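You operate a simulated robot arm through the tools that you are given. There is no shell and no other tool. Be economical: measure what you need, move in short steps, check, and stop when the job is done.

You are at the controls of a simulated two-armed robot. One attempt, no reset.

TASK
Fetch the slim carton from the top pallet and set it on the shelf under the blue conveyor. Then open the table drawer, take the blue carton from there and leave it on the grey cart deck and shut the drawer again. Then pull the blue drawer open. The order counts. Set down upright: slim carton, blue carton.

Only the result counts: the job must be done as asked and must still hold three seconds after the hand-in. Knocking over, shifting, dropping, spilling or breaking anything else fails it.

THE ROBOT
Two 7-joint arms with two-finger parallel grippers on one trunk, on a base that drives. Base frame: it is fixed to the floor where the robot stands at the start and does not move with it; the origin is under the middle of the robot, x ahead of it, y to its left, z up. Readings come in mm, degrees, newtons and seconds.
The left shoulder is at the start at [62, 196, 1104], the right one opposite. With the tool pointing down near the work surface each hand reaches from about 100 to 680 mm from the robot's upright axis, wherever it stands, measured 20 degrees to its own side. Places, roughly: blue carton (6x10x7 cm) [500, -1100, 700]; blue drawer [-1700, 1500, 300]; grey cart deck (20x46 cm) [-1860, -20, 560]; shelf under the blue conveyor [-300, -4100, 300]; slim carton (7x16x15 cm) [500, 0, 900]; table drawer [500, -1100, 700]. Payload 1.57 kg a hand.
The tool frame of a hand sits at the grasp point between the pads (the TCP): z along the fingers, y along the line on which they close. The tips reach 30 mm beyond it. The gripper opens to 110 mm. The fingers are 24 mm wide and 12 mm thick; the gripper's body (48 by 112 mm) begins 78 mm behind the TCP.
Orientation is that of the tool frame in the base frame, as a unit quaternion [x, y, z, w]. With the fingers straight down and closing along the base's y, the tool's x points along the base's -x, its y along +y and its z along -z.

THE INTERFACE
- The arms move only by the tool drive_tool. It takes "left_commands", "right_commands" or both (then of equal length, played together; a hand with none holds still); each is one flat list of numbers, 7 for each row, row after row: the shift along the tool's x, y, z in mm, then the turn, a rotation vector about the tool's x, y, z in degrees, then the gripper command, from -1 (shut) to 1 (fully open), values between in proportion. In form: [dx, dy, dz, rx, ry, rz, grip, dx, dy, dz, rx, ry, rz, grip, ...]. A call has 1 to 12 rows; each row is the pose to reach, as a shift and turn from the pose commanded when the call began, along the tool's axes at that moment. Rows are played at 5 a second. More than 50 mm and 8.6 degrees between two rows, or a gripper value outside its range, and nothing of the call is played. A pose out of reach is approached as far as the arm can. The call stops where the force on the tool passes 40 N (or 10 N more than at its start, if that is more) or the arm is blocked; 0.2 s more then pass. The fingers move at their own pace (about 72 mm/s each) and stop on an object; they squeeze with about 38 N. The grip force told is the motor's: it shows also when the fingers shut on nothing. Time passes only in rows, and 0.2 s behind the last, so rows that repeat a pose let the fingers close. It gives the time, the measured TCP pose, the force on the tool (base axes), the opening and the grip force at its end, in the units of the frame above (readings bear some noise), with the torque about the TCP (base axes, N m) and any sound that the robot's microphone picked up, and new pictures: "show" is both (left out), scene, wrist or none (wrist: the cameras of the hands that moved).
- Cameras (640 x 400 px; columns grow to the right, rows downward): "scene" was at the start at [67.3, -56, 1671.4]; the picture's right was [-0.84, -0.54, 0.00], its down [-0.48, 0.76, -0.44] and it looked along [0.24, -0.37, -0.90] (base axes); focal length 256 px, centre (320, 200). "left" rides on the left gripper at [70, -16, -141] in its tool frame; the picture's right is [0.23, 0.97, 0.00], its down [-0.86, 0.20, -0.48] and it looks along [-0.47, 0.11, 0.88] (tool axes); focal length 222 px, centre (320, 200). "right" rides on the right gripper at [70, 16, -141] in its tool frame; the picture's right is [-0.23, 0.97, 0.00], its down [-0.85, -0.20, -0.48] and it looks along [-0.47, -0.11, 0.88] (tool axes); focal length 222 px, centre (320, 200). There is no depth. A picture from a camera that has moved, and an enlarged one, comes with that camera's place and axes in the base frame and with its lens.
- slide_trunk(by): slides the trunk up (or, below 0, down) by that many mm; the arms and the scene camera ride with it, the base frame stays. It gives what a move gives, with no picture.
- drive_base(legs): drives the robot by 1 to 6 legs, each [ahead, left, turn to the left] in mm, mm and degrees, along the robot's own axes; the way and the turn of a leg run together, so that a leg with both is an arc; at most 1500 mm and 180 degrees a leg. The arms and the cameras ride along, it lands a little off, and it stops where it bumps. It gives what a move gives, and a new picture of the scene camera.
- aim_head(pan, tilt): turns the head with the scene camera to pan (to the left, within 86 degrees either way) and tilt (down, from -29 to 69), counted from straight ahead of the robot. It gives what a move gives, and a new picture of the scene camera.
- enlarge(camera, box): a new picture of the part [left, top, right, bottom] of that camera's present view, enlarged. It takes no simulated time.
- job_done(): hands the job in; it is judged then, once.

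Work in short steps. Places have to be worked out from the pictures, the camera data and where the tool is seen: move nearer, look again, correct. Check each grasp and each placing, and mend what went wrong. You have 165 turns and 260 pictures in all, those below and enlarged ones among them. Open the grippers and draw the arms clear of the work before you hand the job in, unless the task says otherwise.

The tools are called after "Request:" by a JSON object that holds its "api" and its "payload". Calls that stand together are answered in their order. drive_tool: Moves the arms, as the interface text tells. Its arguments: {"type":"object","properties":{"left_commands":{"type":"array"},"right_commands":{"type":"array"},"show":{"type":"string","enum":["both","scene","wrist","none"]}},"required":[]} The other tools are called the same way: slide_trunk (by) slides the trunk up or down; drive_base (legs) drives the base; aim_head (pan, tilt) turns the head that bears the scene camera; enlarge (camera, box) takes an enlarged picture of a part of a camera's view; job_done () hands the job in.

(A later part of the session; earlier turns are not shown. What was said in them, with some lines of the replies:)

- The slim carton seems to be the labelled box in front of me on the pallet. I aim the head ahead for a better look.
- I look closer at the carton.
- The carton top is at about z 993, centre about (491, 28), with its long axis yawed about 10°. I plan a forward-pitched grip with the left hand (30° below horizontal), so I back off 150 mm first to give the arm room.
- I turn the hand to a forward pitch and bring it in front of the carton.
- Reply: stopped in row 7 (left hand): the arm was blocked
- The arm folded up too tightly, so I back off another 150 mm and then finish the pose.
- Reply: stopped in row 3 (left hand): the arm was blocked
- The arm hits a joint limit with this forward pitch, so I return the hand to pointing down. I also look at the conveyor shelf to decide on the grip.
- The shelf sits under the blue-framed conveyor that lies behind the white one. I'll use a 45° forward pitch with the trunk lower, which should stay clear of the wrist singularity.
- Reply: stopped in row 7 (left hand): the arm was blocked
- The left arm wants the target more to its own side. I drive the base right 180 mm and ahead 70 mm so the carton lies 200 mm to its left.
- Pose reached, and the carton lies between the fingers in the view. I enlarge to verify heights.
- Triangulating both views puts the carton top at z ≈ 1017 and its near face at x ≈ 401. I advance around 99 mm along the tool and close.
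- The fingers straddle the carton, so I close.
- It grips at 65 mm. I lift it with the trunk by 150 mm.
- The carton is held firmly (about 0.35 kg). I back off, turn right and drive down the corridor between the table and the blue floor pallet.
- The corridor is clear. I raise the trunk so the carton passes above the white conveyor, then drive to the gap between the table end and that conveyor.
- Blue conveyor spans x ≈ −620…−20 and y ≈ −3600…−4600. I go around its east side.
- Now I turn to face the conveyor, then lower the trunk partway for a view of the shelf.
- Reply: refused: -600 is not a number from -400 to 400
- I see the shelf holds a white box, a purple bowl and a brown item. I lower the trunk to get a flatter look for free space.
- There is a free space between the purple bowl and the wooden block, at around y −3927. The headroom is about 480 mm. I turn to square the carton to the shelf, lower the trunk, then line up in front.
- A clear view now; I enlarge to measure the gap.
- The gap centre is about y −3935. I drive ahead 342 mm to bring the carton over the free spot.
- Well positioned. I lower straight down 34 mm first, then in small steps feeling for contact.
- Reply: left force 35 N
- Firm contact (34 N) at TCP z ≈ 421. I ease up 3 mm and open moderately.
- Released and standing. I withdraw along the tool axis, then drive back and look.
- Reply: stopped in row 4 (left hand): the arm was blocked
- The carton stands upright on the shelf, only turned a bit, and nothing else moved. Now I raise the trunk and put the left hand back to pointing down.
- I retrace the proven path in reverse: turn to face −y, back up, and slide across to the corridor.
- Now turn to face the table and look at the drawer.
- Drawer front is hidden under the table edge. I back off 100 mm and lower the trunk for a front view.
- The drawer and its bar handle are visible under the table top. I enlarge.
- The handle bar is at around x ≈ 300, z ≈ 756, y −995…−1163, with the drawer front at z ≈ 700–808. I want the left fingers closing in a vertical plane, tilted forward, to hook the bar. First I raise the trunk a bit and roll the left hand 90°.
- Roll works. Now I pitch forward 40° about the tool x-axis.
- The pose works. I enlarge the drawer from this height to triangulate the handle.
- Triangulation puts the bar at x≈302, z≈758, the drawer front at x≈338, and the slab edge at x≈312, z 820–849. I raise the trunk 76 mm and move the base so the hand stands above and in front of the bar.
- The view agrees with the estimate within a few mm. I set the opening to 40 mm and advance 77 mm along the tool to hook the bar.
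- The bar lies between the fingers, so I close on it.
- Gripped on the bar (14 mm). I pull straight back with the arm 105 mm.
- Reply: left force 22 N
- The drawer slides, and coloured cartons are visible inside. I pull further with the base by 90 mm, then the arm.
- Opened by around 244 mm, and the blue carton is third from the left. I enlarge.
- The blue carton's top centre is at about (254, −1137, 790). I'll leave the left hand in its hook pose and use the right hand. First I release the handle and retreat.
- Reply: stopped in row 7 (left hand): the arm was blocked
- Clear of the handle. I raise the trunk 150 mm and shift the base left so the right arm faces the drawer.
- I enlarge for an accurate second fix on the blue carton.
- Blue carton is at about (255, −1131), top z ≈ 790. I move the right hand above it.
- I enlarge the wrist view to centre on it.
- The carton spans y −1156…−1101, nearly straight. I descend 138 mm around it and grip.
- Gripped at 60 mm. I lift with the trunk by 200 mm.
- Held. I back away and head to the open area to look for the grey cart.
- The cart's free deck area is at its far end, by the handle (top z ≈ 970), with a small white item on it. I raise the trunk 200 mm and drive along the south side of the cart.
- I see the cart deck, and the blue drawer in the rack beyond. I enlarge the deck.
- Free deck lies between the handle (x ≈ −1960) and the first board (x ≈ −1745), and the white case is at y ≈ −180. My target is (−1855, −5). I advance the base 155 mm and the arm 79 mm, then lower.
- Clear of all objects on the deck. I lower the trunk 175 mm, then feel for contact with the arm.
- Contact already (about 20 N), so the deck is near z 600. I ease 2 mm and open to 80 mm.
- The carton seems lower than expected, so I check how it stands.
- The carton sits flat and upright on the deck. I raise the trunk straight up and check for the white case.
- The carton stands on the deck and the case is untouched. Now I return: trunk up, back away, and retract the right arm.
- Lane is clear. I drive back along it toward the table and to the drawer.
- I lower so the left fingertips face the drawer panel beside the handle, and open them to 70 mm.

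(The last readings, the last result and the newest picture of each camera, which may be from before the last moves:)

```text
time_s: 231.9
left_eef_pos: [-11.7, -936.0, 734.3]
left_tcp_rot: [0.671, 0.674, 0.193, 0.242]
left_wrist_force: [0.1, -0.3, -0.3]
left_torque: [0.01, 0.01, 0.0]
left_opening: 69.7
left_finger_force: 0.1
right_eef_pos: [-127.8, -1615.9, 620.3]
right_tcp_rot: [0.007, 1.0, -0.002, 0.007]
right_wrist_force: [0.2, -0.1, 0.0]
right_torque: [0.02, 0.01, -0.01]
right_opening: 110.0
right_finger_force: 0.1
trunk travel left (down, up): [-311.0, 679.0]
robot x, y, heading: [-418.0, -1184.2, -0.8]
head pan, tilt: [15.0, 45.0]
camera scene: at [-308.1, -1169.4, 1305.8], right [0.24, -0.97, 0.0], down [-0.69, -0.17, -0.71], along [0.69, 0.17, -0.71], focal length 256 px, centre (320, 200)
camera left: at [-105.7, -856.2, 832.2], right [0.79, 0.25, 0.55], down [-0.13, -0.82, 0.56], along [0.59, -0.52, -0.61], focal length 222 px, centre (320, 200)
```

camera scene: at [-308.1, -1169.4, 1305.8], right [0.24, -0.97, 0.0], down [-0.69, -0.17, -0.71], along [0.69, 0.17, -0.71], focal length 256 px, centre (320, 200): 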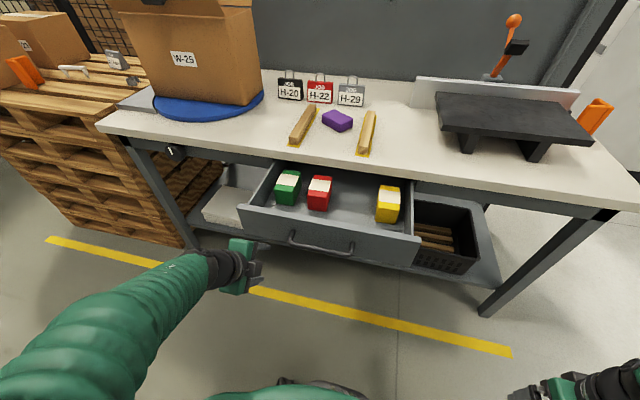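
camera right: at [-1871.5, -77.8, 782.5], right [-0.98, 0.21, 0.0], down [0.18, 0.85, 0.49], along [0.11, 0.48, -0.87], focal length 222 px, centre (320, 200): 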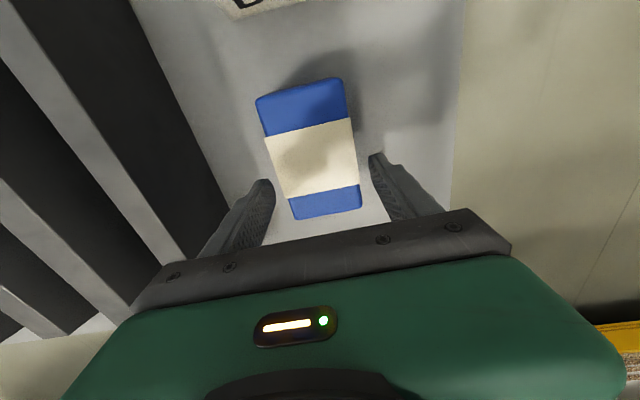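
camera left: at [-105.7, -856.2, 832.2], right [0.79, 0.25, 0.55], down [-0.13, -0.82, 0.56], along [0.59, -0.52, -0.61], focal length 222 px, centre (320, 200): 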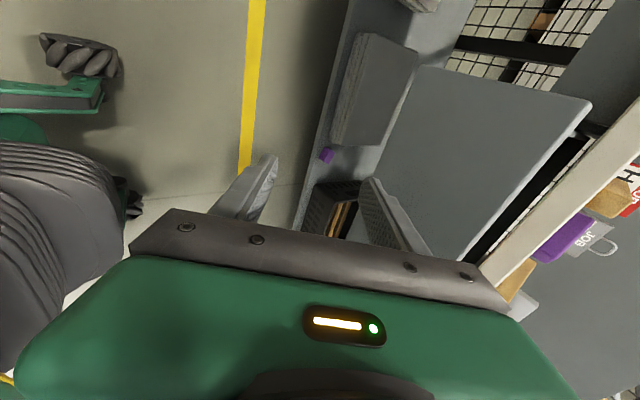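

Hand faces the panel. I drive ahead 282 mm, pushing the drawer almost shut.

Request:
{"api": "drive_base", "payload": {"legs": [[282, 0, 0.8]]}}

Request:
{"api": "enlarge", "payload": {"camera": "left", "box": [0, 0, 640, 400]}}

```text
time_s: 233.9
left_eef_pos: [266.7, -930.3, 733.6]
left_tcp_rot: [0.665, 0.68, 0.196, 0.24]
left_wrist_force: [0.3, -0.3, 1.0]
left_torque: [0.02, 0.02, 0.0]
left_opening: 69.8
left_finger_force: 0.0
right_eef_pos: [164.0, -1612.3, 620.0]
right_tcp_rot: [-0.002, 1.0, -0.002, 0.006]
right_wrist_force: [-0.1, -0.8, -0.5]
right_torque: [-0.01, 0.0, 0.01]
right_opening: 110.0
right_finger_force: 0.2
trunk travel left (down, up): [-311.0, 679.0]
robot x, y, heading: [-136.9, -1188.0, -0.1]
head pan, tilt: [15.0, 45.0]
camera scene: at [-24.7, -1169.8, 1306.3], right [0.26, -0.97, 0.0], down [-0.68, -0.18, -0.71], along [0.68, 0.18, -0.71], focal length 256 px, centre (320, 200)
```

scene: 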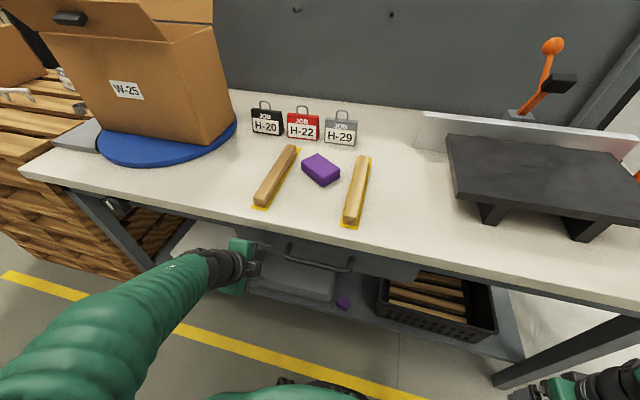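

```text
1.00 times, centred on (320, 200) of left (not enlarged: the box is as wide or as high as the picture)
camera zoom: at [171.6, -853.2, 832.3], right [0.79, 0.27, 0.55], down [-0.12, -0.82, 0.56], along [0.6, -0.51, -0.62], focal length 222 px, centre (320, 200)
```

zoom: 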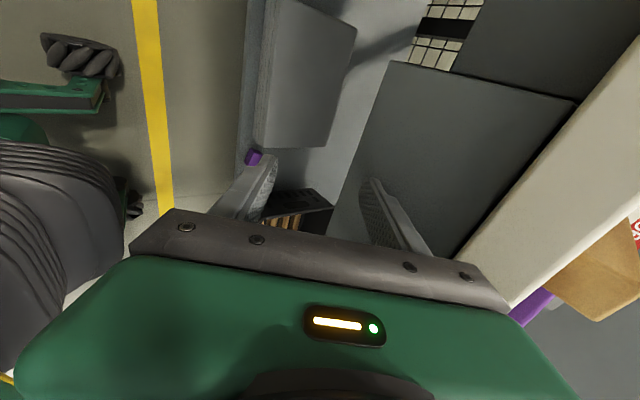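

Nearly shut. I push the last part with the arm until resistance.

Request:
{"api": "drive_tool", "payload": {"left_commands": [0, 5, 3.6, 0, 0, 0, 0.27, 0, 10, 7.2, 0, 0, 0, 0.27, 0, 14, 10.3, 0, 0, 0, 0.27, 0, 18, 13.3, 0, 0, 0, 0.27, 0, 21, 15.5, 0, 0, 0, 0.27, 0, 24, 17.7, 0, 0, 0, 0.27], "show": "wrist"}}

```text
time_s: 235.1
left_eef_pos: [286.3, -931.1, 737.2]
left_tcp_rot: [0.662, 0.681, 0.198, 0.241]
left_wrist_force: [-31.8, 0.1, 19.3]
left_torque: [-0.02, -0.93, -0.04]
left_opening: 56.8
left_finger_force: 0.0
right_eef_pos: [158.7, -1613.4, 622.0]
right_tcp_rot: [-0.003, 1.0, -0.002, 0.01]
right_wrist_force: [-0.2, -0.2, 0.2]
right_torque: [0.01, -0.01, 0.05]
right_opening: 109.8
right_finger_force: 0.1
trunk travel left (down, up): [-311.0, 679.0]
robot x, y, heading: [-137.3, -1186.9, -0.1]
head pan, tilt: [15.0, 45.0]
stopped in row 6 (left hand): the force on the tool passed its limit at 43 N (the readings are from after the stop); the commanded pose is now the measured one
camera left: at [189.7, -853.5, 835.1], right [0.78, 0.27, 0.56], down [-0.12, -0.82, 0.56], along [0.61, -0.5, -0.61], focal length 222 px, centre (320, 200)
```

left: 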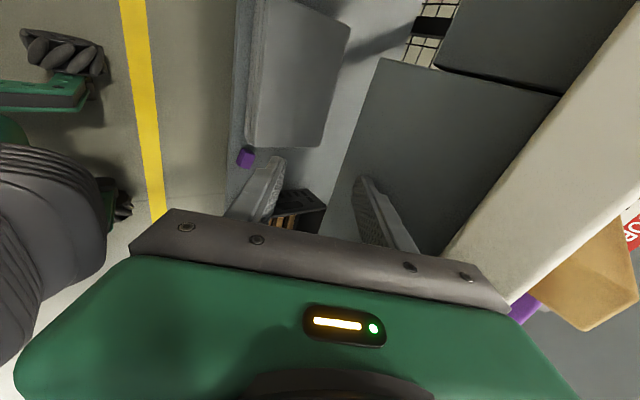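

Resistance of 43 N means it's at its stop. I back off and verify that it's shut.

Request:
{"api": "drive_base", "payload": {"legs": [[-270, 0, 0]]}}

Request:
{"api": "enlarge", "payload": {"camera": "scene", "box": [200, 130, 460, 292]}}

```text
time_s: 237.0
left_eef_pos: [22.0, -930.4, 733.3]
left_tcp_rot: [0.664, 0.68, 0.196, 0.24]
left_wrist_force: [0.0, -0.4, 1.1]
left_torque: [0.01, 0.0, -0.03]
left_opening: 69.8
left_finger_force: 0.1
right_eef_pos: [-108.0, -1612.3, 621.0]
right_tcp_rot: [-0.002, 1.0, -0.003, 0.007]
right_wrist_force: [0.5, -0.3, 0.4]
right_torque: [0.0, 0.0, -0.04]
right_opening: 109.8
right_finger_force: 0.1
trunk travel left (down, up): [-311.0, 679.0]
robot x, y, heading: [-406.8, -1186.8, 0.4]
head pan, tilt: [15.0, 45.0]
camera scene: at [-296.4, -1169.7, 1306.3], right [0.26, -0.97, 0.0], down [-0.68, -0.18, -0.71], along [0.68, 0.18, -0.71], focal length 256 px, centre (320, 200)
```

scene: 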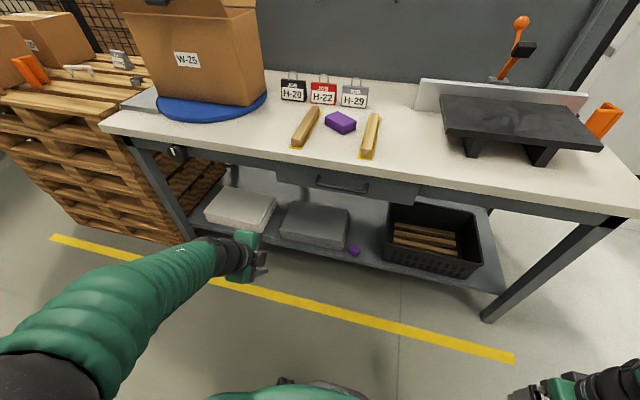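

```text
2.46 times, centred on (330, 211) of scene
camera zoom: at [-296.4, -1169.7, 1306.3], right [0.26, -0.97, 0.0], down [-0.68, -0.18, -0.71], along [0.68, 0.18, -0.71], focal length 630 px, centre (295, 173)
```

zoom: 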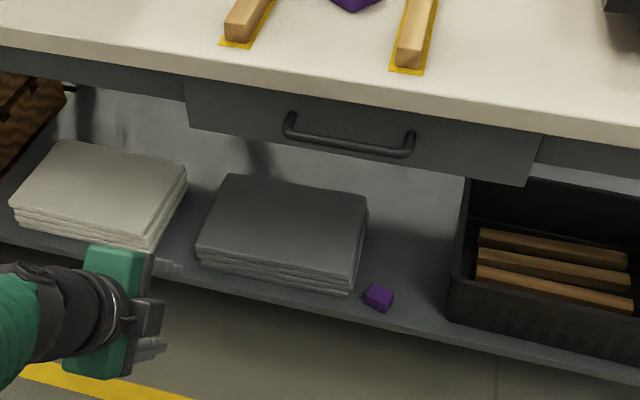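

The drawer is shut (bar and slab edge relation same as at the start). Next is the blue drawer in the rack. I drive north past the cart and turn to face the rack.

Request:
{"api": "drive_base", "payload": {"legs": [[0, 900, 0], [0, 880, 0], [0, 0, 89.6]]}}

Request:
{"api": "aim_head", "payload": {"pan": 45, "tilt": 30}}

```text
time_s: 249.8
left_eef_pos: [-678.0, 1016.7, 733.2]
left_tcp_rot: [-0.016, 0.951, 0.308, 0.03]
left_wrist_force: [-0.2, 0.1, 0.6]
left_torque: [-0.02, 0.02, 0.0]
left_opening: 70.1
left_finger_force: 0.1
right_eef_pos: [6.7, 892.4, 621.0]
right_tcp_rot: [0.712, -0.702, -0.004, -0.006]
right_wrist_force: [0.6, -0.5, 0.6]
right_torque: [-0.04, -0.01, 0.01]
right_opening: 109.7
right_finger_force: 0.1
trunk travel left (down, up): [-311.0, 679.0]
robot x, y, heading: [-414.3, 588.7, 90.8]
head pan, tilt: [15.0, 45.0]
camera scene: at [-434.3, 697.9, 1306.2], right [0.96, 0.27, 0.0], down [0.19, -0.68, -0.71], along [-0.19, 0.68, -0.71], focal length 256 px, centre (320, 200)
```

scene: 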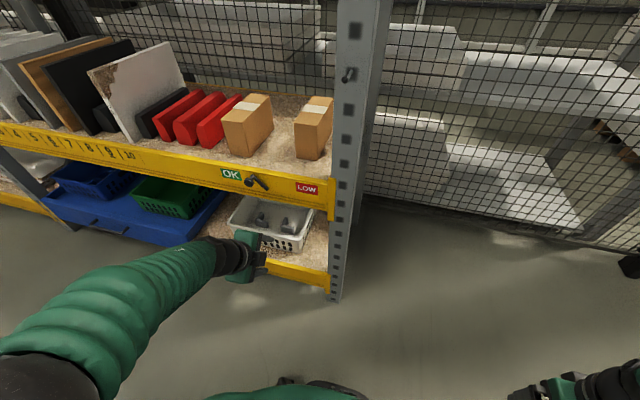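

```text
time_s: 250.8
left_eef_pos: [-676.4, 1015.8, 733.8]
left_tcp_rot: [-0.017, 0.951, 0.308, 0.029]
left_wrist_force: [-0.6, 0.0, 0.2]
left_torque: [-0.02, -0.04, 0.01]
left_opening: 69.9
left_finger_force: 0.2
right_eef_pos: [6.2, 894.1, 621.1]
right_tcp_rot: [0.712, -0.702, -0.004, -0.006]
right_wrist_force: [-0.9, 0.6, 0.3]
right_torque: [0.02, -0.03, 0.01]
right_opening: 110.1
right_finger_force: 0.1
trunk travel left (down, up): [-311.0, 679.0]
robot x, y, heading: [-412.3, 590.5, 90.5]
head pan, tilt: [45.0, 30.0]
camera scene: at [-477.1, 682.9, 1328.8], right [0.7, 0.71, 0.0], down [0.36, -0.35, -0.87], along [-0.62, 0.61, -0.5], focal length 256 px, centre (320, 200)
```

scene: 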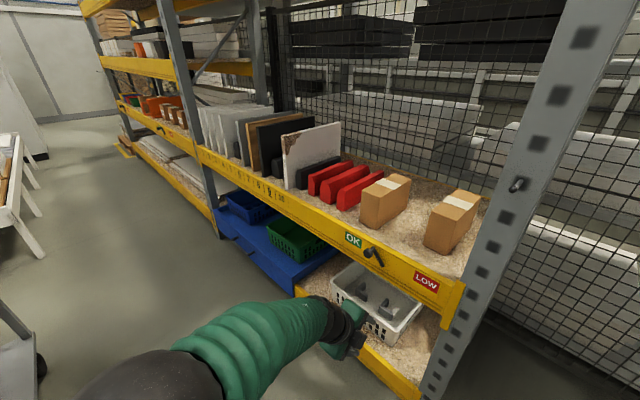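

Rack front is near y ≈ 1290. I drive left along the aisle to face the blue drawer.

Request:
{"api": "drive_base", "payload": {"legs": [[0, 1000, 0]]}}

Request:
{"api": "aim_head", "payload": {"pan": 12, "tilt": 45}}

```text
time_s: 256.0
left_eef_pos: [-1681.3, 1007.1, 734.7]
left_tcp_rot: [-0.016, 0.951, 0.309, 0.03]
left_wrist_force: [0.4, -1.0, 0.0]
left_torque: [-0.02, 0.05, 0.05]
left_opening: 70.1
left_finger_force: 0.0
right_eef_pos: [-998.3, 882.2, 619.7]
right_tcp_rot: [0.712, -0.702, -0.003, -0.005]
right_wrist_force: [-0.2, -0.3, -0.1]
right_torque: [0.01, -0.03, -0.04]
right_opening: 110.0
right_finger_force: 0.1
trunk travel left (down, up): [-311.0, 679.0]
robot x, y, heading: [-1420.8, 578.4, 90.7]
head pan, tilt: [45.0, 30.0]
camera scene: at [-1481.5, 672.3, 1329.0], right [0.7, 0.71, 0.0], down [0.36, -0.35, -0.87], along [-0.62, 0.61, -0.5], focal length 256 px, centre (320, 200)
```

scene: 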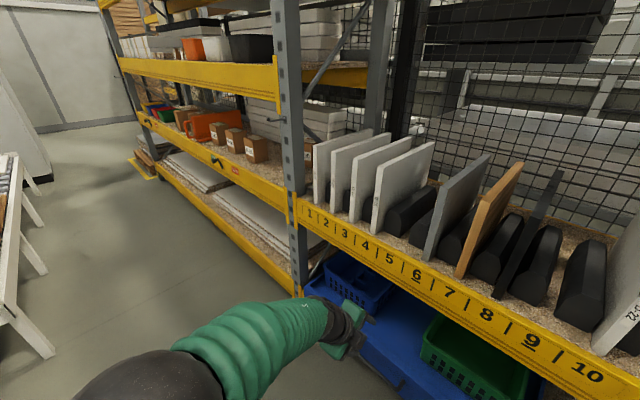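

```text
time_s: 257.0
left_eef_pos: [-1682.2, 1004.9, 734.6]
left_tcp_rot: [-0.016, 0.951, 0.308, 0.029]
left_wrist_force: [-0.4, 0.6, 0.4]
left_torque: [0.01, -0.01, 0.03]
left_opening: 70.2
left_finger_force: 0.0
right_eef_pos: [-998.8, 882.1, 620.2]
right_tcp_rot: [0.712, -0.703, -0.004, -0.007]
right_wrist_force: [-0.2, -0.5, -0.8]
right_torque: [-0.01, 0.0, -0.03]
right_opening: 110.0
right_finger_force: 0.0
trunk travel left (down, up): [-311.0, 679.0]
robot x, y, heading: [-1418.2, 580.9, 90.5]
head pan, tilt: [12.0, 45.0]
camera scene: at [-1435.8, 688.3, 1306.3], right [0.98, 0.22, 0.0], down [0.15, -0.69, -0.71], along [-0.15, 0.69, -0.71], focal length 256 px, centre (320, 200)
```

scene: 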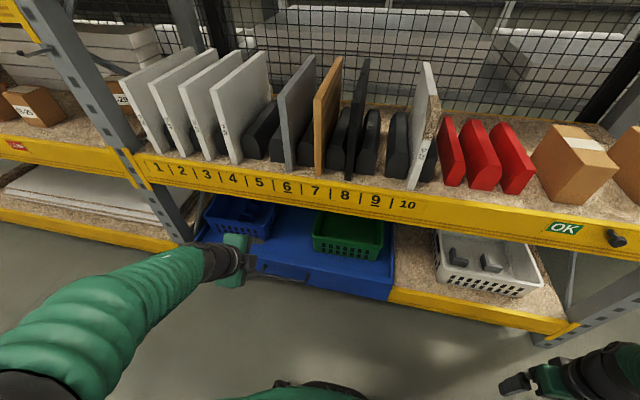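

I lower the trunk 300 mm for a more frontal view of the blue drawer.

Request:
{"api": "slide_trunk", "payload": {"by": -300}}

Request:
{"api": "aim_head", "payload": {"pan": 12, "tilt": 40}}

Request:
{"api": "enlarge", "payload": {"camera": "scene", "box": [180, 100, 420, 250]}}

```text
time_s: 260.0
left_eef_pos: [-1683.6, 1005.1, 434.5]
left_tcp_rot: [-0.015, 0.951, 0.308, 0.03]
left_wrist_force: [1.2, -0.5, -0.5]
left_torque: [0.02, -0.01, 0.0]
left_opening: 69.7
left_finger_force: 0.0
right_eef_pos: [-999.8, 881.7, 321.5]
right_tcp_rot: [0.711, -0.703, -0.004, -0.006]
right_wrist_force: [0.5, -0.2, 0.2]
right_torque: [-0.01, 0.01, -0.02]
right_opening: 110.1
right_finger_force: 0.0
trunk travel left (down, up): [-11.0, 979.0]
robot x, y, heading: [-1422.2, 575.4, 90.5]
head pan, tilt: [12.0, 45.0]
```

```text
time_s: 260.6
left_eef_pos: [-1682.6, 1003.7, 434.8]
left_tcp_rot: [-0.016, 0.951, 0.308, 0.029]
left_wrist_force: [0.1, -0.4, -0.2]
left_torque: [-0.03, 0.0, -0.01]
left_opening: 69.6
left_finger_force: 0.1
right_eef_pos: [-999.4, 880.9, 320.1]
right_tcp_rot: [0.711, -0.703, -0.005, -0.006]
right_wrist_force: [-0.5, 0.0, -0.3]
right_torque: [-0.03, -0.01, 0.03]
right_opening: 110.0
right_finger_force: 0.0
trunk travel left (down, up): [-11.0, 979.0]
robot x, y, heading: [-1422.6, 577.9, 90.5]
head pan, tilt: [12.0, 40.0]
camera scene: at [-1436.8, 691.5, 1013.5], right [0.98, 0.22, 0.0], down [0.14, -0.63, -0.77], along [-0.17, 0.75, -0.64], focal length 256 px, centre (320, 200)
```

scene: 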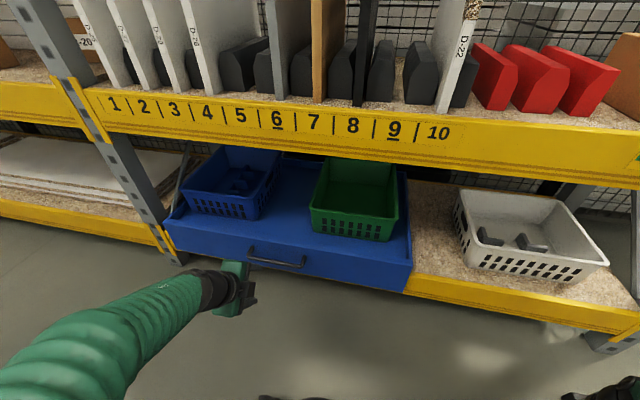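

```text
2.67 times, centred on (300, 175) of scene
camera zoom: at [-1436.8, 691.5, 1013.5], right [0.98, 0.22, 0.0], down [0.14, -0.63, -0.77], along [-0.17, 0.75, -0.64], focal length 683 px, centre (373, 267)
```

zoom: 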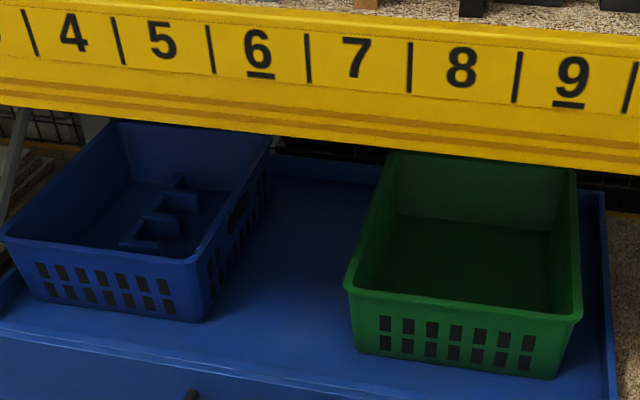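

I enlarge the handle itself.

Request:
{"api": "enlarge", "payload": {"camera": "scene", "box": [150, 190, 430, 310]}}

Request:
{"api": "slide_trunk", "payload": {"by": 250}}

Request:
{"api": "enlarge", "payload": {"camera": "scene", "box": [150, 200, 430, 330]}}

```text
2.29 times, centred on (290, 250) of scene
camera zoom: at [-1436.8, 691.5, 1013.5], right [0.98, 0.22, 0.0], down [0.14, -0.63, -0.77], along [-0.17, 0.75, -0.64], focal length 585 px, centre (389, 86)
```

zoom: 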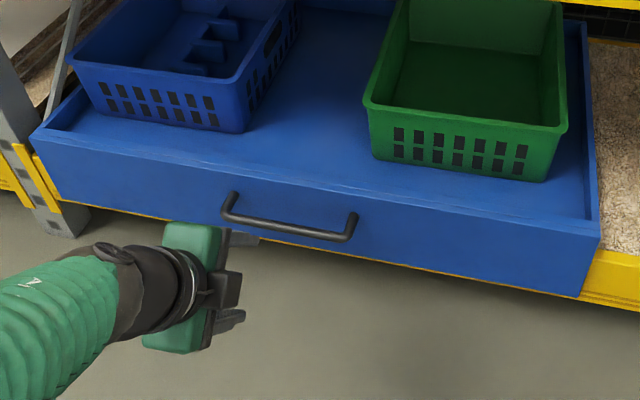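

```text
time_s: 263.2
left_eef_pos: [-1682.9, 1004.0, 685.0]
left_tcp_rot: [-0.016, 0.951, 0.308, 0.03]
left_wrist_force: [0.2, 0.9, 0.2]
left_torque: [-0.02, 0.04, 0.01]
left_opening: 69.6
left_finger_force: 0.0
right_eef_pos: [-997.7, 881.5, 571.2]
right_tcp_rot: [0.712, -0.702, -0.003, -0.005]
right_wrist_force: [-0.9, -0.9, 0.9]
right_torque: [0.0, 0.02, 0.02]
right_opening: 110.1
right_finger_force: 0.1
trunk travel left (down, up): [-261.0, 729.0]
robot x, y, heading: [-1417.5, 580.3, 90.9]
head pan, tilt: [12.0, 40.0]
```

```text
2.29 times, centred on (290, 265) of scene
camera zoom: at [-1436.7, 691.9, 1263.4], right [0.98, 0.22, 0.0], down [0.14, -0.63, -0.77], along [-0.17, 0.75, -0.64], focal length 585 px, centre (389, 51)
```

zoom: 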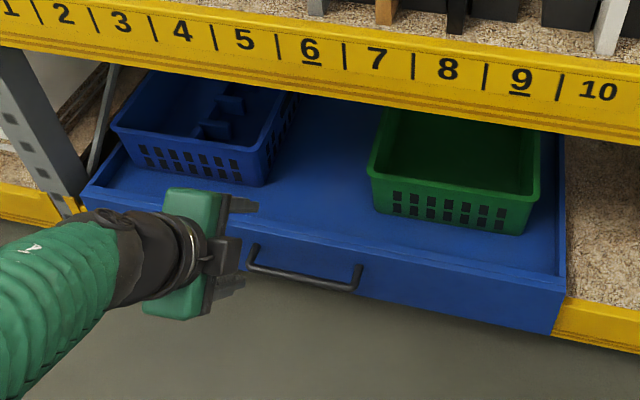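

Triangulated: bar at y ≈ 1187, z ≈ 282, x −1801…−1607; panel front at y ≈ 1235, z 160–330. I position the base and trunk, then bring the left hand over the bar with a steeper 20° tilt.

Request:
{"api": "drive_base", "payload": {"legs": [[-50, 20, -0.7]]}}

Request:
{"api": "slide_trunk", "payload": {"by": -255}}

Request:
{"api": "drive_tool", "payload": {"left_commands": [0, 10, 15, 4, 0.8, 0.5, 0.27, 1, 30, 40, 8, 1.7, 1, 0, 2, 55, 71, 11.9, 2.5, 1.4, -0.27, 2.5, 80, 102, 15.8, 3.35, 1.9, -0.27, 3, 104, 134, 15.8, 3.35, 1.9, -0.27, 3.6, 128, 165, 15.8, 3.35, 1.9, -0.27, 3.6, 128, 165, 15.8, 3.35, 1.9, -0.27], "show": "both"}}

```text
time_s: 264.2
left_eef_pos: [-1690.7, 957.6, 686.4]
left_tcp_rot: [-0.008, 0.951, 0.308, 0.029]
left_wrist_force: [0.5, 0.2, 0.7]
left_torque: [0.01, 0.06, 0.03]
left_opening: 70.3
left_finger_force: 0.1
right_eef_pos: [-1010.8, 825.7, 569.3]
right_tcp_rot: [0.708, -0.707, -0.005, -0.005]
right_wrist_force: [0.3, -0.5, -0.5]
right_torque: [0.03, 0.01, -0.01]
right_opening: 110.1
right_finger_force: 0.0
trunk travel left (down, up): [-261.0, 729.0]
robot x, y, heading: [-1440.6, 530.2, 89.8]
head pan, tilt: [12.0, 40.0]
camera scene: at [-1447.4, 640.5, 1263.7], right [0.98, 0.2, -0.01], down [0.13, -0.63, -0.77], along [-0.16, 0.75, -0.64], focal length 256 px, centre (320, 200)
```

scene: 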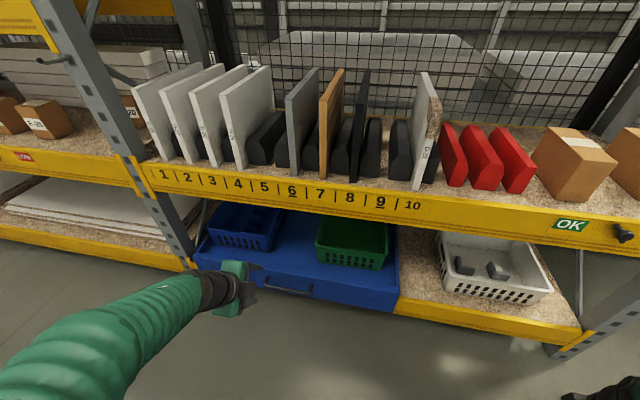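

```text
time_s: 266.8
left_eef_pos: [-1696.7, 957.4, 429.4]
left_tcp_rot: [-0.009, 0.951, 0.308, 0.032]
left_wrist_force: [-0.8, 0.3, 0.4]
left_torque: [0.02, 0.0, 0.03]
left_opening: 70.0
left_finger_force: 0.1
right_eef_pos: [-1015.0, 827.0, 315.9]
right_tcp_rot: [-0.707, 0.708, 0.002, 0.007]
right_wrist_force: [0.4, -0.9, -0.2]
right_torque: [0.0, 0.01, -0.02]
right_opening: 109.9
right_finger_force: 0.1
trunk travel left (down, up): [-6.0, 984.0]
robot x, y, heading: [-1439.9, 529.5, 89.7]
head pan, tilt: [12.0, 40.0]
```

```text
time_s: 268.4
left_eef_pos: [-1695.2, 1158.5, 370.9]
left_tcp_rot: [0.001, 0.985, 0.175, 0.001]
left_wrist_force: [-0.2, -0.9, 0.0]
left_torque: [0.0, 0.0, -0.02]
left_opening: 40.2
left_finger_force: 0.0
right_eef_pos: [-1014.2, 826.3, 315.9]
right_tcp_rot: [0.707, -0.707, -0.004, -0.006]
right_wrist_force: [-0.2, 0.9, -0.5]
right_torque: [-0.04, 0.0, -0.04]
right_opening: 109.7
right_finger_force: 0.0
trunk travel left (down, up): [-6.0, 984.0]
robot x, y, heading: [-1435.9, 530.0, 89.9]
head pan, tilt: [12.0, 40.0]
camera scene: at [-1453.9, 642.7, 1008.4], right [0.98, 0.21, 0.0], down [0.13, -0.63, -0.76], along [-0.16, 0.75, -0.64], focal length 256 px, centre (320, 200)
camera left: at [-1764.6, 1095.6, 496.0], right [-0.22, 0.92, 0.33], down [0.86, 0.02, 0.52], along [0.47, 0.4, -0.79], focal length 222 px, centre (320, 200)
```

scene: 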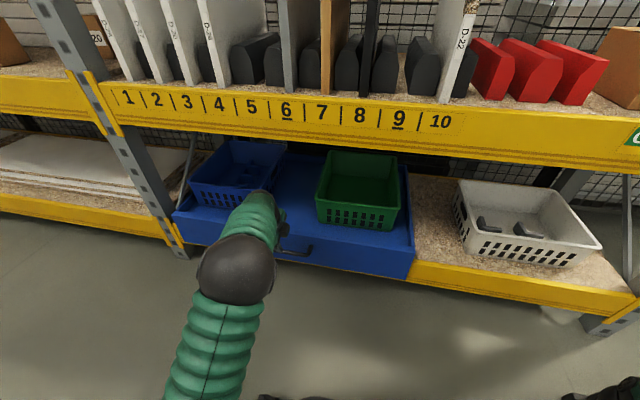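
left: 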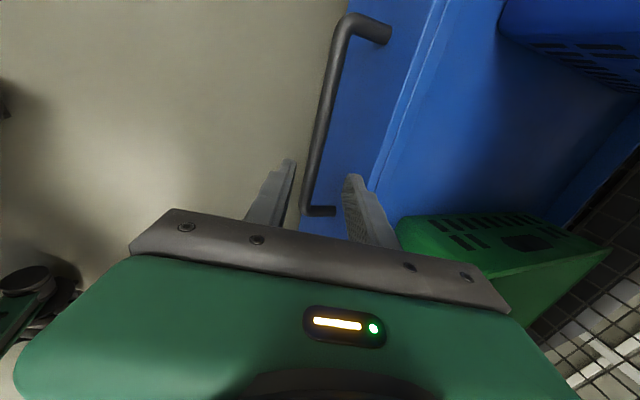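

Projection matches the bar. I advance 78 mm and close on it.

Request:
{"api": "drive_tool", "payload": {"left_commands": [0, -3, 20, 0, 0, 0, -0.27, 0, -3, 40, 0, 0, 0, -0.27, 0, -3, 60, 0, 0, 0, -0.27, 0, -3, 78, 0, 0, 0, -0.27, 0, -3, 78, 0, 0, 0, -0.27], "show": "wrist"}}

Request:
{"api": "drive_tool", "payload": {"left_commands": [0, 0, 0, 0, 0, 0, -0.6, 0, 0, 0, 0, 0, 0, -1, 0, 0, 0, 0, 0, 0, -1, 0, 0, 0, 0, 0, 0, -1], "show": "wrist"}}

```text
time_s: 269.6
left_eef_pos: [-1696.3, 1182.1, 295.2]
left_tcp_rot: [0.003, 0.985, 0.174, 0.0]
left_wrist_force: [0.1, 0.0, -0.2]
left_torque: [0.02, -0.02, 0.02]
left_opening: 40.3
left_finger_force: 0.0
right_eef_pos: [-1014.4, 825.6, 315.7]
right_tcp_rot: [-0.707, 0.707, 0.003, 0.007]
right_wrist_force: [0.0, -0.2, 0.3]
right_torque: [0.0, -0.02, 0.0]
right_opening: 110.0
right_finger_force: 0.0
trunk travel left (down, up): [-6.0, 984.0]
robot x, y, heading: [-1438.3, 523.9, 89.8]
head pan, tilt: [12.0, 40.0]
camera left: at [-1765.2, 1119.5, 420.9], right [-0.22, 0.92, 0.34], down [0.86, 0.02, 0.52], along [0.47, 0.4, -0.79], focal length 222 px, centre (320, 200)
```

left: 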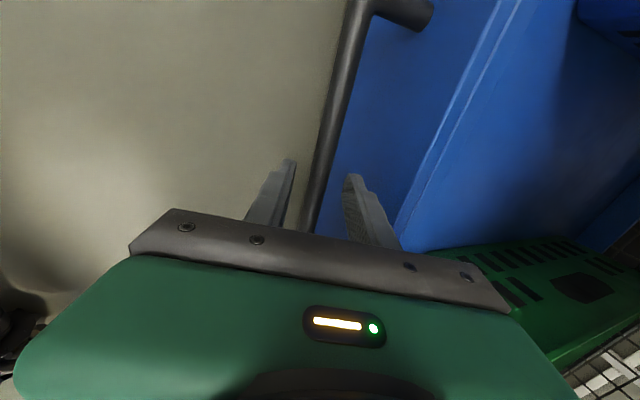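

```text
time_s: 270.6
left_eef_pos: [-1695.3, 1181.0, 296.0]
left_tcp_rot: [0.001, 0.985, 0.174, 0.001]
left_wrist_force: [0.2, -3.5, -0.8]
left_torque: [-0.09, -0.28, 0.77]
left_opening: 15.7
left_finger_force: 31.4
right_eef_pos: [-1013.6, 826.0, 315.9]
right_tcp_rot: [0.707, -0.707, -0.003, -0.007]
right_wrist_force: [-0.8, -0.4, 0.2]
right_torque: [0.04, -0.02, 0.0]
right_opening: 109.8
right_finger_force: 0.1
trunk travel left (down, up): [-6.0, 984.0]
robot x, y, heading: [-1439.6, 529.8, 89.8]
head pan, tilt: [12.0, 40.0]
camera left: at [-1765.2, 1119.2, 420.9], right [-0.23, 0.92, 0.33], down [0.85, 0.02, 0.52], along [0.47, 0.4, -0.79], focal length 222 px, centre (320, 200)
```

left: 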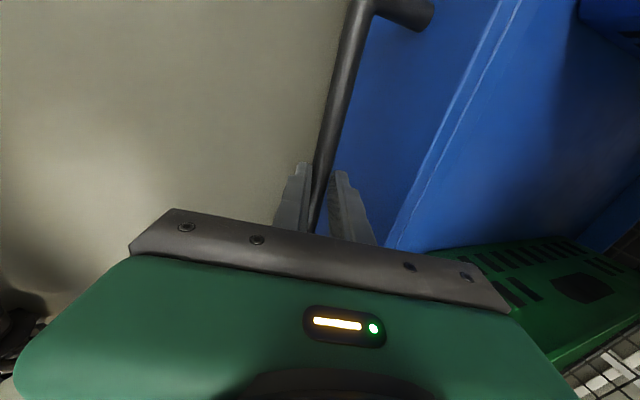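

Gripped. I pull smoothly and slowly so the crates in the drawer don't slide.

Request:
{"api": "drive_tool", "payload": {"left_commands": [0, -3, -1, 0, 0, 0, -1, 0, -8, -3, 0, 0, 0, -1, 0, -16, -6, 0, 0, 0, -1, 0, -26, -9.5, 0, 0, 0, -1, 0, -37, -13.5, 0, 0, 0, -1, 0, -49, -18, 0, 0, 0, -1, 0, -61, -22, 0, 0, 0, -1, 0, -73, -26.5, 0, 0, 0, -1, 0, -85, -31, 0, 0, 0, -1, 0, -97, -35, 0, 0, 0, -1, 0, -106, -38.5, 0, 0, 0, -1, 0, -113, -41, 0, 0, 0, -1], "show": "scene"}}

```text
time_s: 273.2
left_eef_pos: [-1695.7, 1062.8, 296.6]
left_tcp_rot: [0.002, 0.985, 0.174, 0.0]
left_wrist_force: [-0.4, -1.7, -0.9]
left_torque: [-0.01, -0.34, 0.69]
left_opening: 15.8
left_finger_force: 31.9
right_eef_pos: [-1013.7, 824.9, 315.8]
right_tcp_rot: [-0.706, 0.708, 0.004, 0.008]
right_wrist_force: [-0.3, 0.0, -0.4]
right_torque: [0.0, 0.0, -0.01]
right_opening: 110.0
right_finger_force: 0.1
trunk travel left (down, up): [-6.0, 984.0]
robot x, y, heading: [-1440.3, 527.5, 89.6]
head pan, tilt: [12.0, 40.0]
camera scene: at [-1454.0, 642.4, 1008.4], right [0.98, 0.21, 0.0], down [0.13, -0.63, -0.76], along [-0.16, 0.75, -0.64], focal length 256 px, centre (320, 200)
```

scene: 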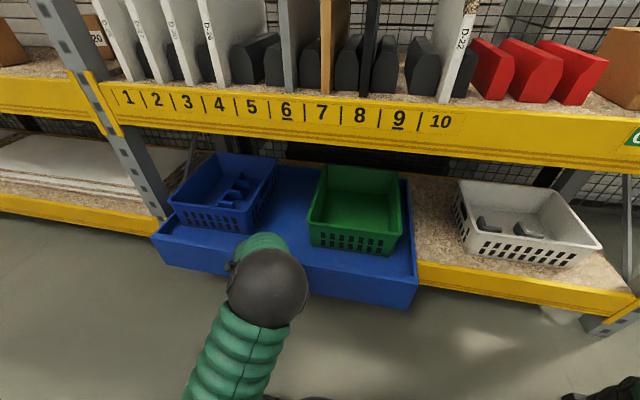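

The drawer slides with its crates riding along. I keep pulling.

Request:
{"api": "drive_tool", "payload": {"left_commands": [0, -3, -1, 0, 0, 0, -1, 0, -8, -3, 0, 0, 0, -1, 0, -16, -6, 0, 0, 0, -1, 0, -26, -9.5, 0, 0, 0, -1, 0, -37, -13.5, 0, 0, 0, -1, 0, -49, -18, 0, 0, 0, -1, 0, -61, -22, 0, 0, 0, -1, 0, -73, -26.5, 0, 0, 0, -1, 0, -85, -31, 0, 0, 0, -1, 0, -97, -35, 0, 0, 0, -1, 0, -106, -38.5, 0, 0, 0, -1, 0, -113, -41, 0, 0, 0, -1], "show": "scene"}}

```text
time_s: 275.8
left_eef_pos: [-1694.0, 942.2, 294.6]
left_tcp_rot: [0.003, 0.985, 0.174, 0.002]
left_wrist_force: [17.3, -1.9, -1.4]
left_torque: [-0.05, -0.9, 0.44]
left_opening: 16.1
left_finger_force: 31.7
right_eef_pos: [-1013.0, 825.0, 315.7]
right_tcp_rot: [0.707, -0.707, -0.003, -0.006]
right_wrist_force: [0.7, 0.3, 0.8]
right_torque: [0.01, 0.0, -0.02]
right_opening: 110.0
right_finger_force: 0.0
trunk travel left (down, up): [-6.0, 984.0]
robot x, y, heading: [-1438.6, 529.4, 90.0]
head pan, tilt: [12.0, 40.0]
camera scene: at [-1452.6, 642.1, 1008.5], right [0.98, 0.21, 0.0], down [0.13, -0.63, -0.77], along [-0.16, 0.75, -0.64], focal length 256 px, centre (320, 200)
```

scene: 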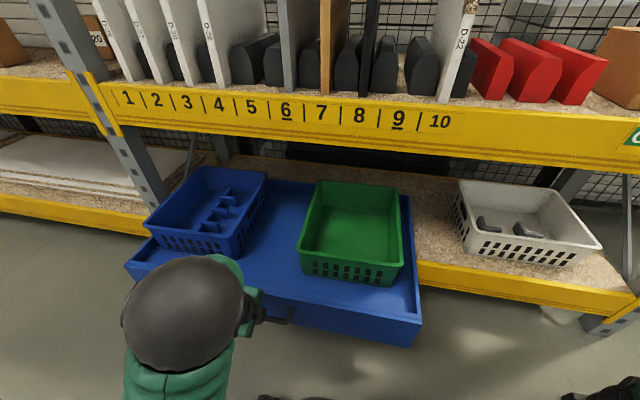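

Open by 239 mm so far, and the arm is near its folding limit at this tilt. I loosen, turn the hand to vertical about the bar, and re-grip to pull further.

Request:
{"api": "drive_tool", "payload": {"left_commands": [0, 0, 0, 0, 0, 0, -0.27, 0, 0, 0, 0, 0, 0, -0.27, 0, 0, 0, 0, 0, 0, -0.27, 0, 2, 0, 6.7, 0, 0, -0.27, 0, 3.5, 0.3, 13.3, 0, 0, -0.27, 0, 5, 0.8, 20, 0, 0, -0.27, 0, 5, 0.8, 20, 0, 0, -0.27], "show": "wrist"}}

```text
time_s: 277.4
left_eef_pos: [-1698.4, 950.0, 302.3]
left_tcp_rot: [-0.004, 1.0, 0.008, 0.005]
left_wrist_force: [0.2, -0.6, -0.3]
left_torque: [0.0, -0.03, 0.0]
left_opening: 40.0
left_finger_force: 0.0
right_eef_pos: [-1013.1, 825.4, 317.7]
right_tcp_rot: [0.708, -0.707, -0.003, -0.007]
right_wrist_force: [0.2, -0.1, 0.2]
right_torque: [-0.03, 0.04, 0.0]
right_opening: 110.0
right_finger_force: 0.1
trunk travel left (down, up): [-6.0, 984.0]
robot x, y, heading: [-1437.4, 529.6, 89.9]
head pan, tilt: [12.0, 40.0]
camera left: at [-1769.6, 930.9, 442.4], right [-0.24, 0.97, 0.01], down [0.85, 0.2, 0.49], along [0.47, 0.13, -0.87], focal length 222 px, centre (320, 200)
```

left: 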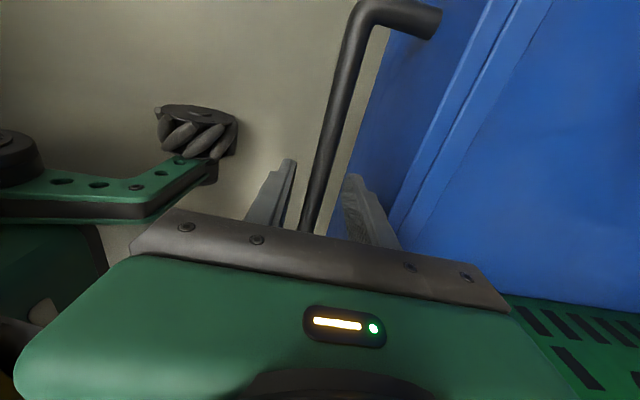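

I close again and pull another 90 mm.

Request:
{"api": "drive_tool", "payload": {"left_commands": [0, 0, 5, 0, 0, 0, -0.5, 0, 0, 5, 0, 0, 0, -1, 0, 0, 5, 0, 0, 0, -1, 0, -4, 5, 0, 0, 0, -1, 0, -12, 5, 0, 0, 0, -1, 0, -23, 5, 0, 0, 0, -1, 0, -35, 5, 0, 0, 0, -1, 0, -48, 5, 0, 0, 0, -1, 0, -61, 5, 0, 0, 0, -1, 0, -73, 5, 0, 0, 0, -1, 0, -83, 5, 0, 0, 0, -1, 0, -90, 5, 0, 0, 0, -1], "show": "scene"}}

```text
time_s: 279.7
left_eef_pos: [-1735.1, 853.4, 288.0]
left_tcp_rot: [-0.069, 0.998, -0.008, 0.001]
left_wrist_force: [18.9, -1.6, -18.7]
left_torque: [-0.03, -0.43, -0.86]
left_opening: 19.2
left_finger_force: 33.2
right_eef_pos: [-1015.0, 825.8, 317.1]
right_tcp_rot: [-0.707, 0.707, 0.001, 0.006]
right_wrist_force: [0.4, 0.5, -0.1]
right_torque: [-0.02, 0.04, 0.01]
right_opening: 109.9
right_finger_force: 0.0
trunk travel left (down, up): [-6.0, 984.0]
robot x, y, heading: [-1439.6, 528.1, 89.6]
head pan, tilt: [12.0, 40.0]
stopped in row 11 (left hand): the arm was blocked; the commanded pose is now the measured one
camera scene: at [-1454.5, 643.2, 1008.5], right [0.98, 0.2, 0.0], down [0.13, -0.63, -0.76], along [-0.16, 0.75, -0.65], focal length 256 px, centre (320, 200)
```

scene: 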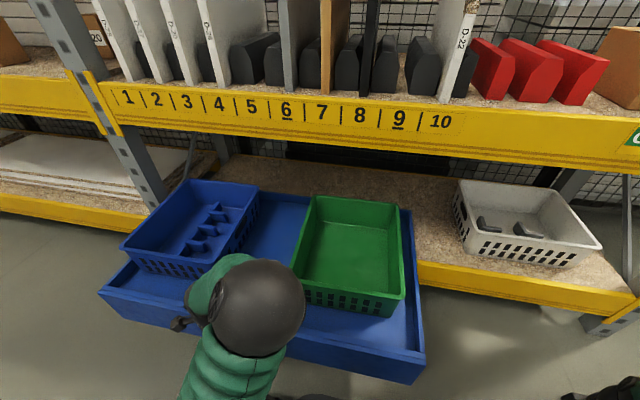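

The drawer is now open by about 325 mm. I release and lift straight up with the trunk.

Request:
{"api": "drive_tool", "payload": {"left_commands": [0, 0, 0, 0, 0, 0, -0.3, 0, 0, 0, 0, 0, 0, -0.27, 0, 0, 0, 0, 0, 0, -0.27], "show": "wrist"}}

Request:
{"api": "slide_trunk", "payload": {"by": 300}}

Request:
{"api": "aim_head", "payload": {"pan": 12, "tilt": 50}}

```text
time_s: 280.5
left_eef_pos: [-1737.8, 856.5, 290.6]
left_tcp_rot: [-0.072, 0.997, -0.003, -0.003]
left_wrist_force: [1.3, 0.3, 0.2]
left_torque: [-0.05, -0.02, -0.02]
left_opening: 40.3
left_finger_force: 0.0
right_eef_pos: [-1014.8, 825.2, 316.9]
right_tcp_rot: [-0.707, 0.707, 0.003, 0.007]
right_wrist_force: [0.4, 0.1, -0.2]
right_torque: [0.02, -0.02, 0.03]
right_opening: 110.0
right_finger_force: 0.0
trunk travel left (down, up): [-6.0, 984.0]
robot x, y, heading: [-1439.8, 528.5, 90.0]
head pan, tilt: [12.0, 40.0]
camera left: at [-1804.0, 831.5, 430.7], right [-0.36, 0.93, -0.01], down [0.82, 0.32, 0.47], along [0.44, 0.17, -0.88], focal length 222 px, centre (320, 200)
```

left: 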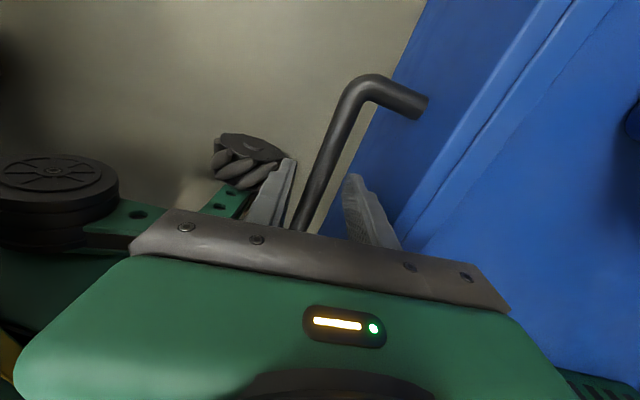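

```text
time_s: 283.5
left_eef_pos: [-1736.3, 857.1, 590.1]
left_tcp_rot: [-0.071, 0.997, -0.004, -0.002]
left_wrist_force: [-0.2, 0.0, 0.3]
left_torque: [0.02, 0.01, 0.0]
left_opening: 40.1
left_finger_force: 0.0
right_eef_pos: [-1013.8, 825.8, 617.3]
right_tcp_rot: [-0.707, 0.707, 0.002, 0.007]
right_wrist_force: [0.6, 0.9, -1.2]
right_torque: [0.0, 0.02, -0.01]
right_opening: 110.0
right_finger_force: 0.1
trunk travel left (down, up): [-306.0, 684.0]
robot x, y, heading: [-1437.9, 530.7, 89.7]
head pan, tilt: [12.0, 40.0]
```

```text
time_s: 284.2
left_eef_pos: [-1737.2, 855.8, 591.0]
left_tcp_rot: [-0.07, 0.998, -0.003, -0.002]
left_wrist_force: [-0.4, 0.2, -0.5]
left_torque: [0.0, 0.02, -0.03]
left_opening: 40.1
left_finger_force: 0.0
right_eef_pos: [-1014.8, 824.6, 617.5]
right_tcp_rot: [0.707, -0.707, -0.002, -0.007]
right_wrist_force: [0.5, -0.2, -0.6]
right_torque: [-0.02, 0.0, -0.02]
right_opening: 109.8
right_finger_force: 0.2
trunk travel left (down, up): [-306.0, 684.0]
robot x, y, heading: [-1437.8, 528.9, 89.6]
head pan, tilt: [12.0, 50.0]
camera scene: at [-1452.0, 634.6, 1295.0], right [0.98, 0.21, 0.0], down [0.16, -0.75, -0.64], along [-0.13, 0.63, -0.77], focal length 256 px, centre (320, 200)
```

scene: 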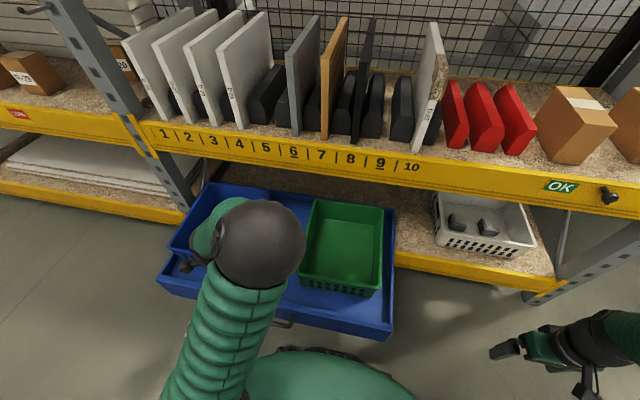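

The drawer stays open. I drive clear to the side, open the left gripper and take a last look.

Request:
{"api": "drive_base", "payload": {"legs": [[0, -700, 0]]}}

Request:
{"api": "drive_tool", "payload": {"left_commands": [0, 0, 0, 0, 0, 0, 1, 0, 0, 0, 0, 0, 0, 1, 0, 0, 0, 0, 0, 0, 1], "show": "none"}}

Request:
{"api": "aim_head", "payload": {"pan": 60, "tilt": 35}}

```text
time_s: 288.1
left_eef_pos: [-1037.2, 854.0, 589.0]
left_tcp_rot: [-0.075, 0.997, -0.005, -0.002]
left_wrist_force: [-0.6, -0.4, -0.4]
left_torque: [0.01, -0.03, 0.0]
left_opening: 40.1
left_finger_force: 0.1
right_eef_pos: [-313.1, 827.5, 617.9]
right_tcp_rot: [0.709, -0.705, -0.003, -0.008]
right_wrist_force: [0.2, 0.8, 0.6]
right_torque: [-0.01, 0.03, -0.01]
right_opening: 110.1
right_finger_force: 0.0
trunk travel left (down, up): [-306.0, 684.0]
robot x, y, heading: [-734.7, 527.4, 90.2]
head pan, tilt: [12.0, 50.0]
camera scene: at [-750.6, 634.5, 1294.4], right [0.98, 0.21, 0.0], down [0.16, -0.75, -0.64], along [-0.14, 0.63, -0.77], focal length 256 px, centre (320, 200)
```

scene: 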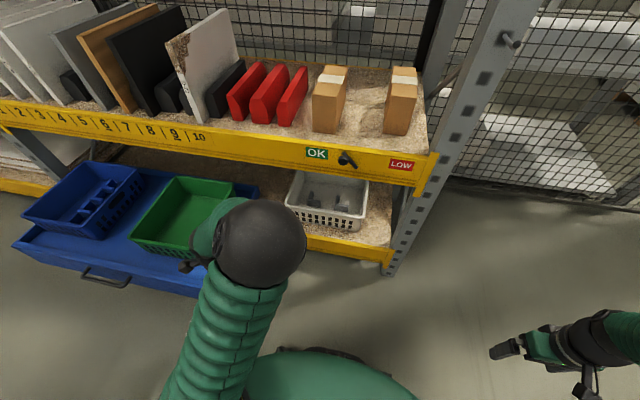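

```text
time_s: 288.9
left_eef_pos: [-1036.4, 853.9, 590.6]
left_tcp_rot: [-0.076, 0.997, -0.003, -0.002]
left_wrist_force: [0.2, -0.9, -0.7]
left_torque: [0.01, 0.03, 0.0]
left_opening: 110.2
left_finger_force: 0.2
right_eef_pos: [-312.0, 827.2, 617.0]
right_tcp_rot: [0.71, -0.704, -0.003, -0.007]
right_wrist_force: [0.2, 0.3, 0.8]
right_torque: [0.02, -0.01, 0.0]
right_opening: 109.9
right_finger_force: 0.0
trunk travel left (down, up): [-306.0, 684.0]
robot x, y, heading: [-736.0, 527.6, 90.4]
head pan, tilt: [12.0, 50.0]
```

```text
time_s: 290.0
left_eef_pos: [-1038.7, 853.3, 589.4]
left_tcp_rot: [-0.076, 0.997, -0.005, -0.002]
left_wrist_force: [0.2, -0.1, 0.2]
left_torque: [0.01, 0.0, -0.01]
left_opening: 110.0
left_finger_force: 0.0
right_eef_pos: [-310.9, 828.0, 615.9]
right_tcp_rot: [0.709, -0.705, -0.003, -0.007]
right_wrist_force: [0.1, 0.4, 0.0]
right_torque: [0.0, -0.04, 0.03]
right_opening: 110.0
right_finger_force: 0.1
trunk travel left (down, up): [-306.0, 684.0]
robot x, y, heading: [-734.8, 530.4, 90.3]
head pan, tilt: [60.0, 35.0]
camera scene: at [-809.0, 603.2, 1316.1], right [0.5, 0.87, 0.0], down [0.5, -0.29, -0.82], along [-0.71, 0.41, -0.57], focal length 256 px, centre (320, 200)
```

scene: 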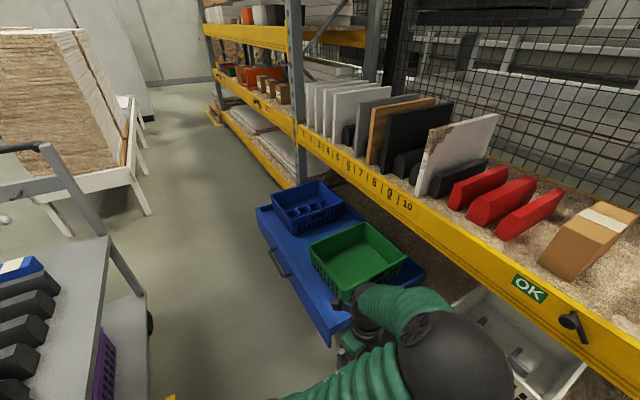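

The blue drawer stands open, the blue carton is upright on the cart, and both arms are clear with grippers open. I hand the job in.

Request:
{"api": "job_done", "payload": {}}

```text
The job is handed in.
```

I did all the steps in the order asked and handed the job in; the verdict has not come back to me.

- **Slim carton:** it stands upright on the shelf under the blue conveyor. It turned a little as I drew the hand away, but it touched nothing else.
- **Blue carton:** it is upright on the grey cart deck, clear of the white case there. It had tilted in the grip and dropped the last few centimetres when I let go, but it settled flat.
- **Table drawer:** it is pushed shut against its stop.
- **Blue drawer:** it is pulled open by about 325 mm, with its crates in place. I don't know its full travel, so it may open further.
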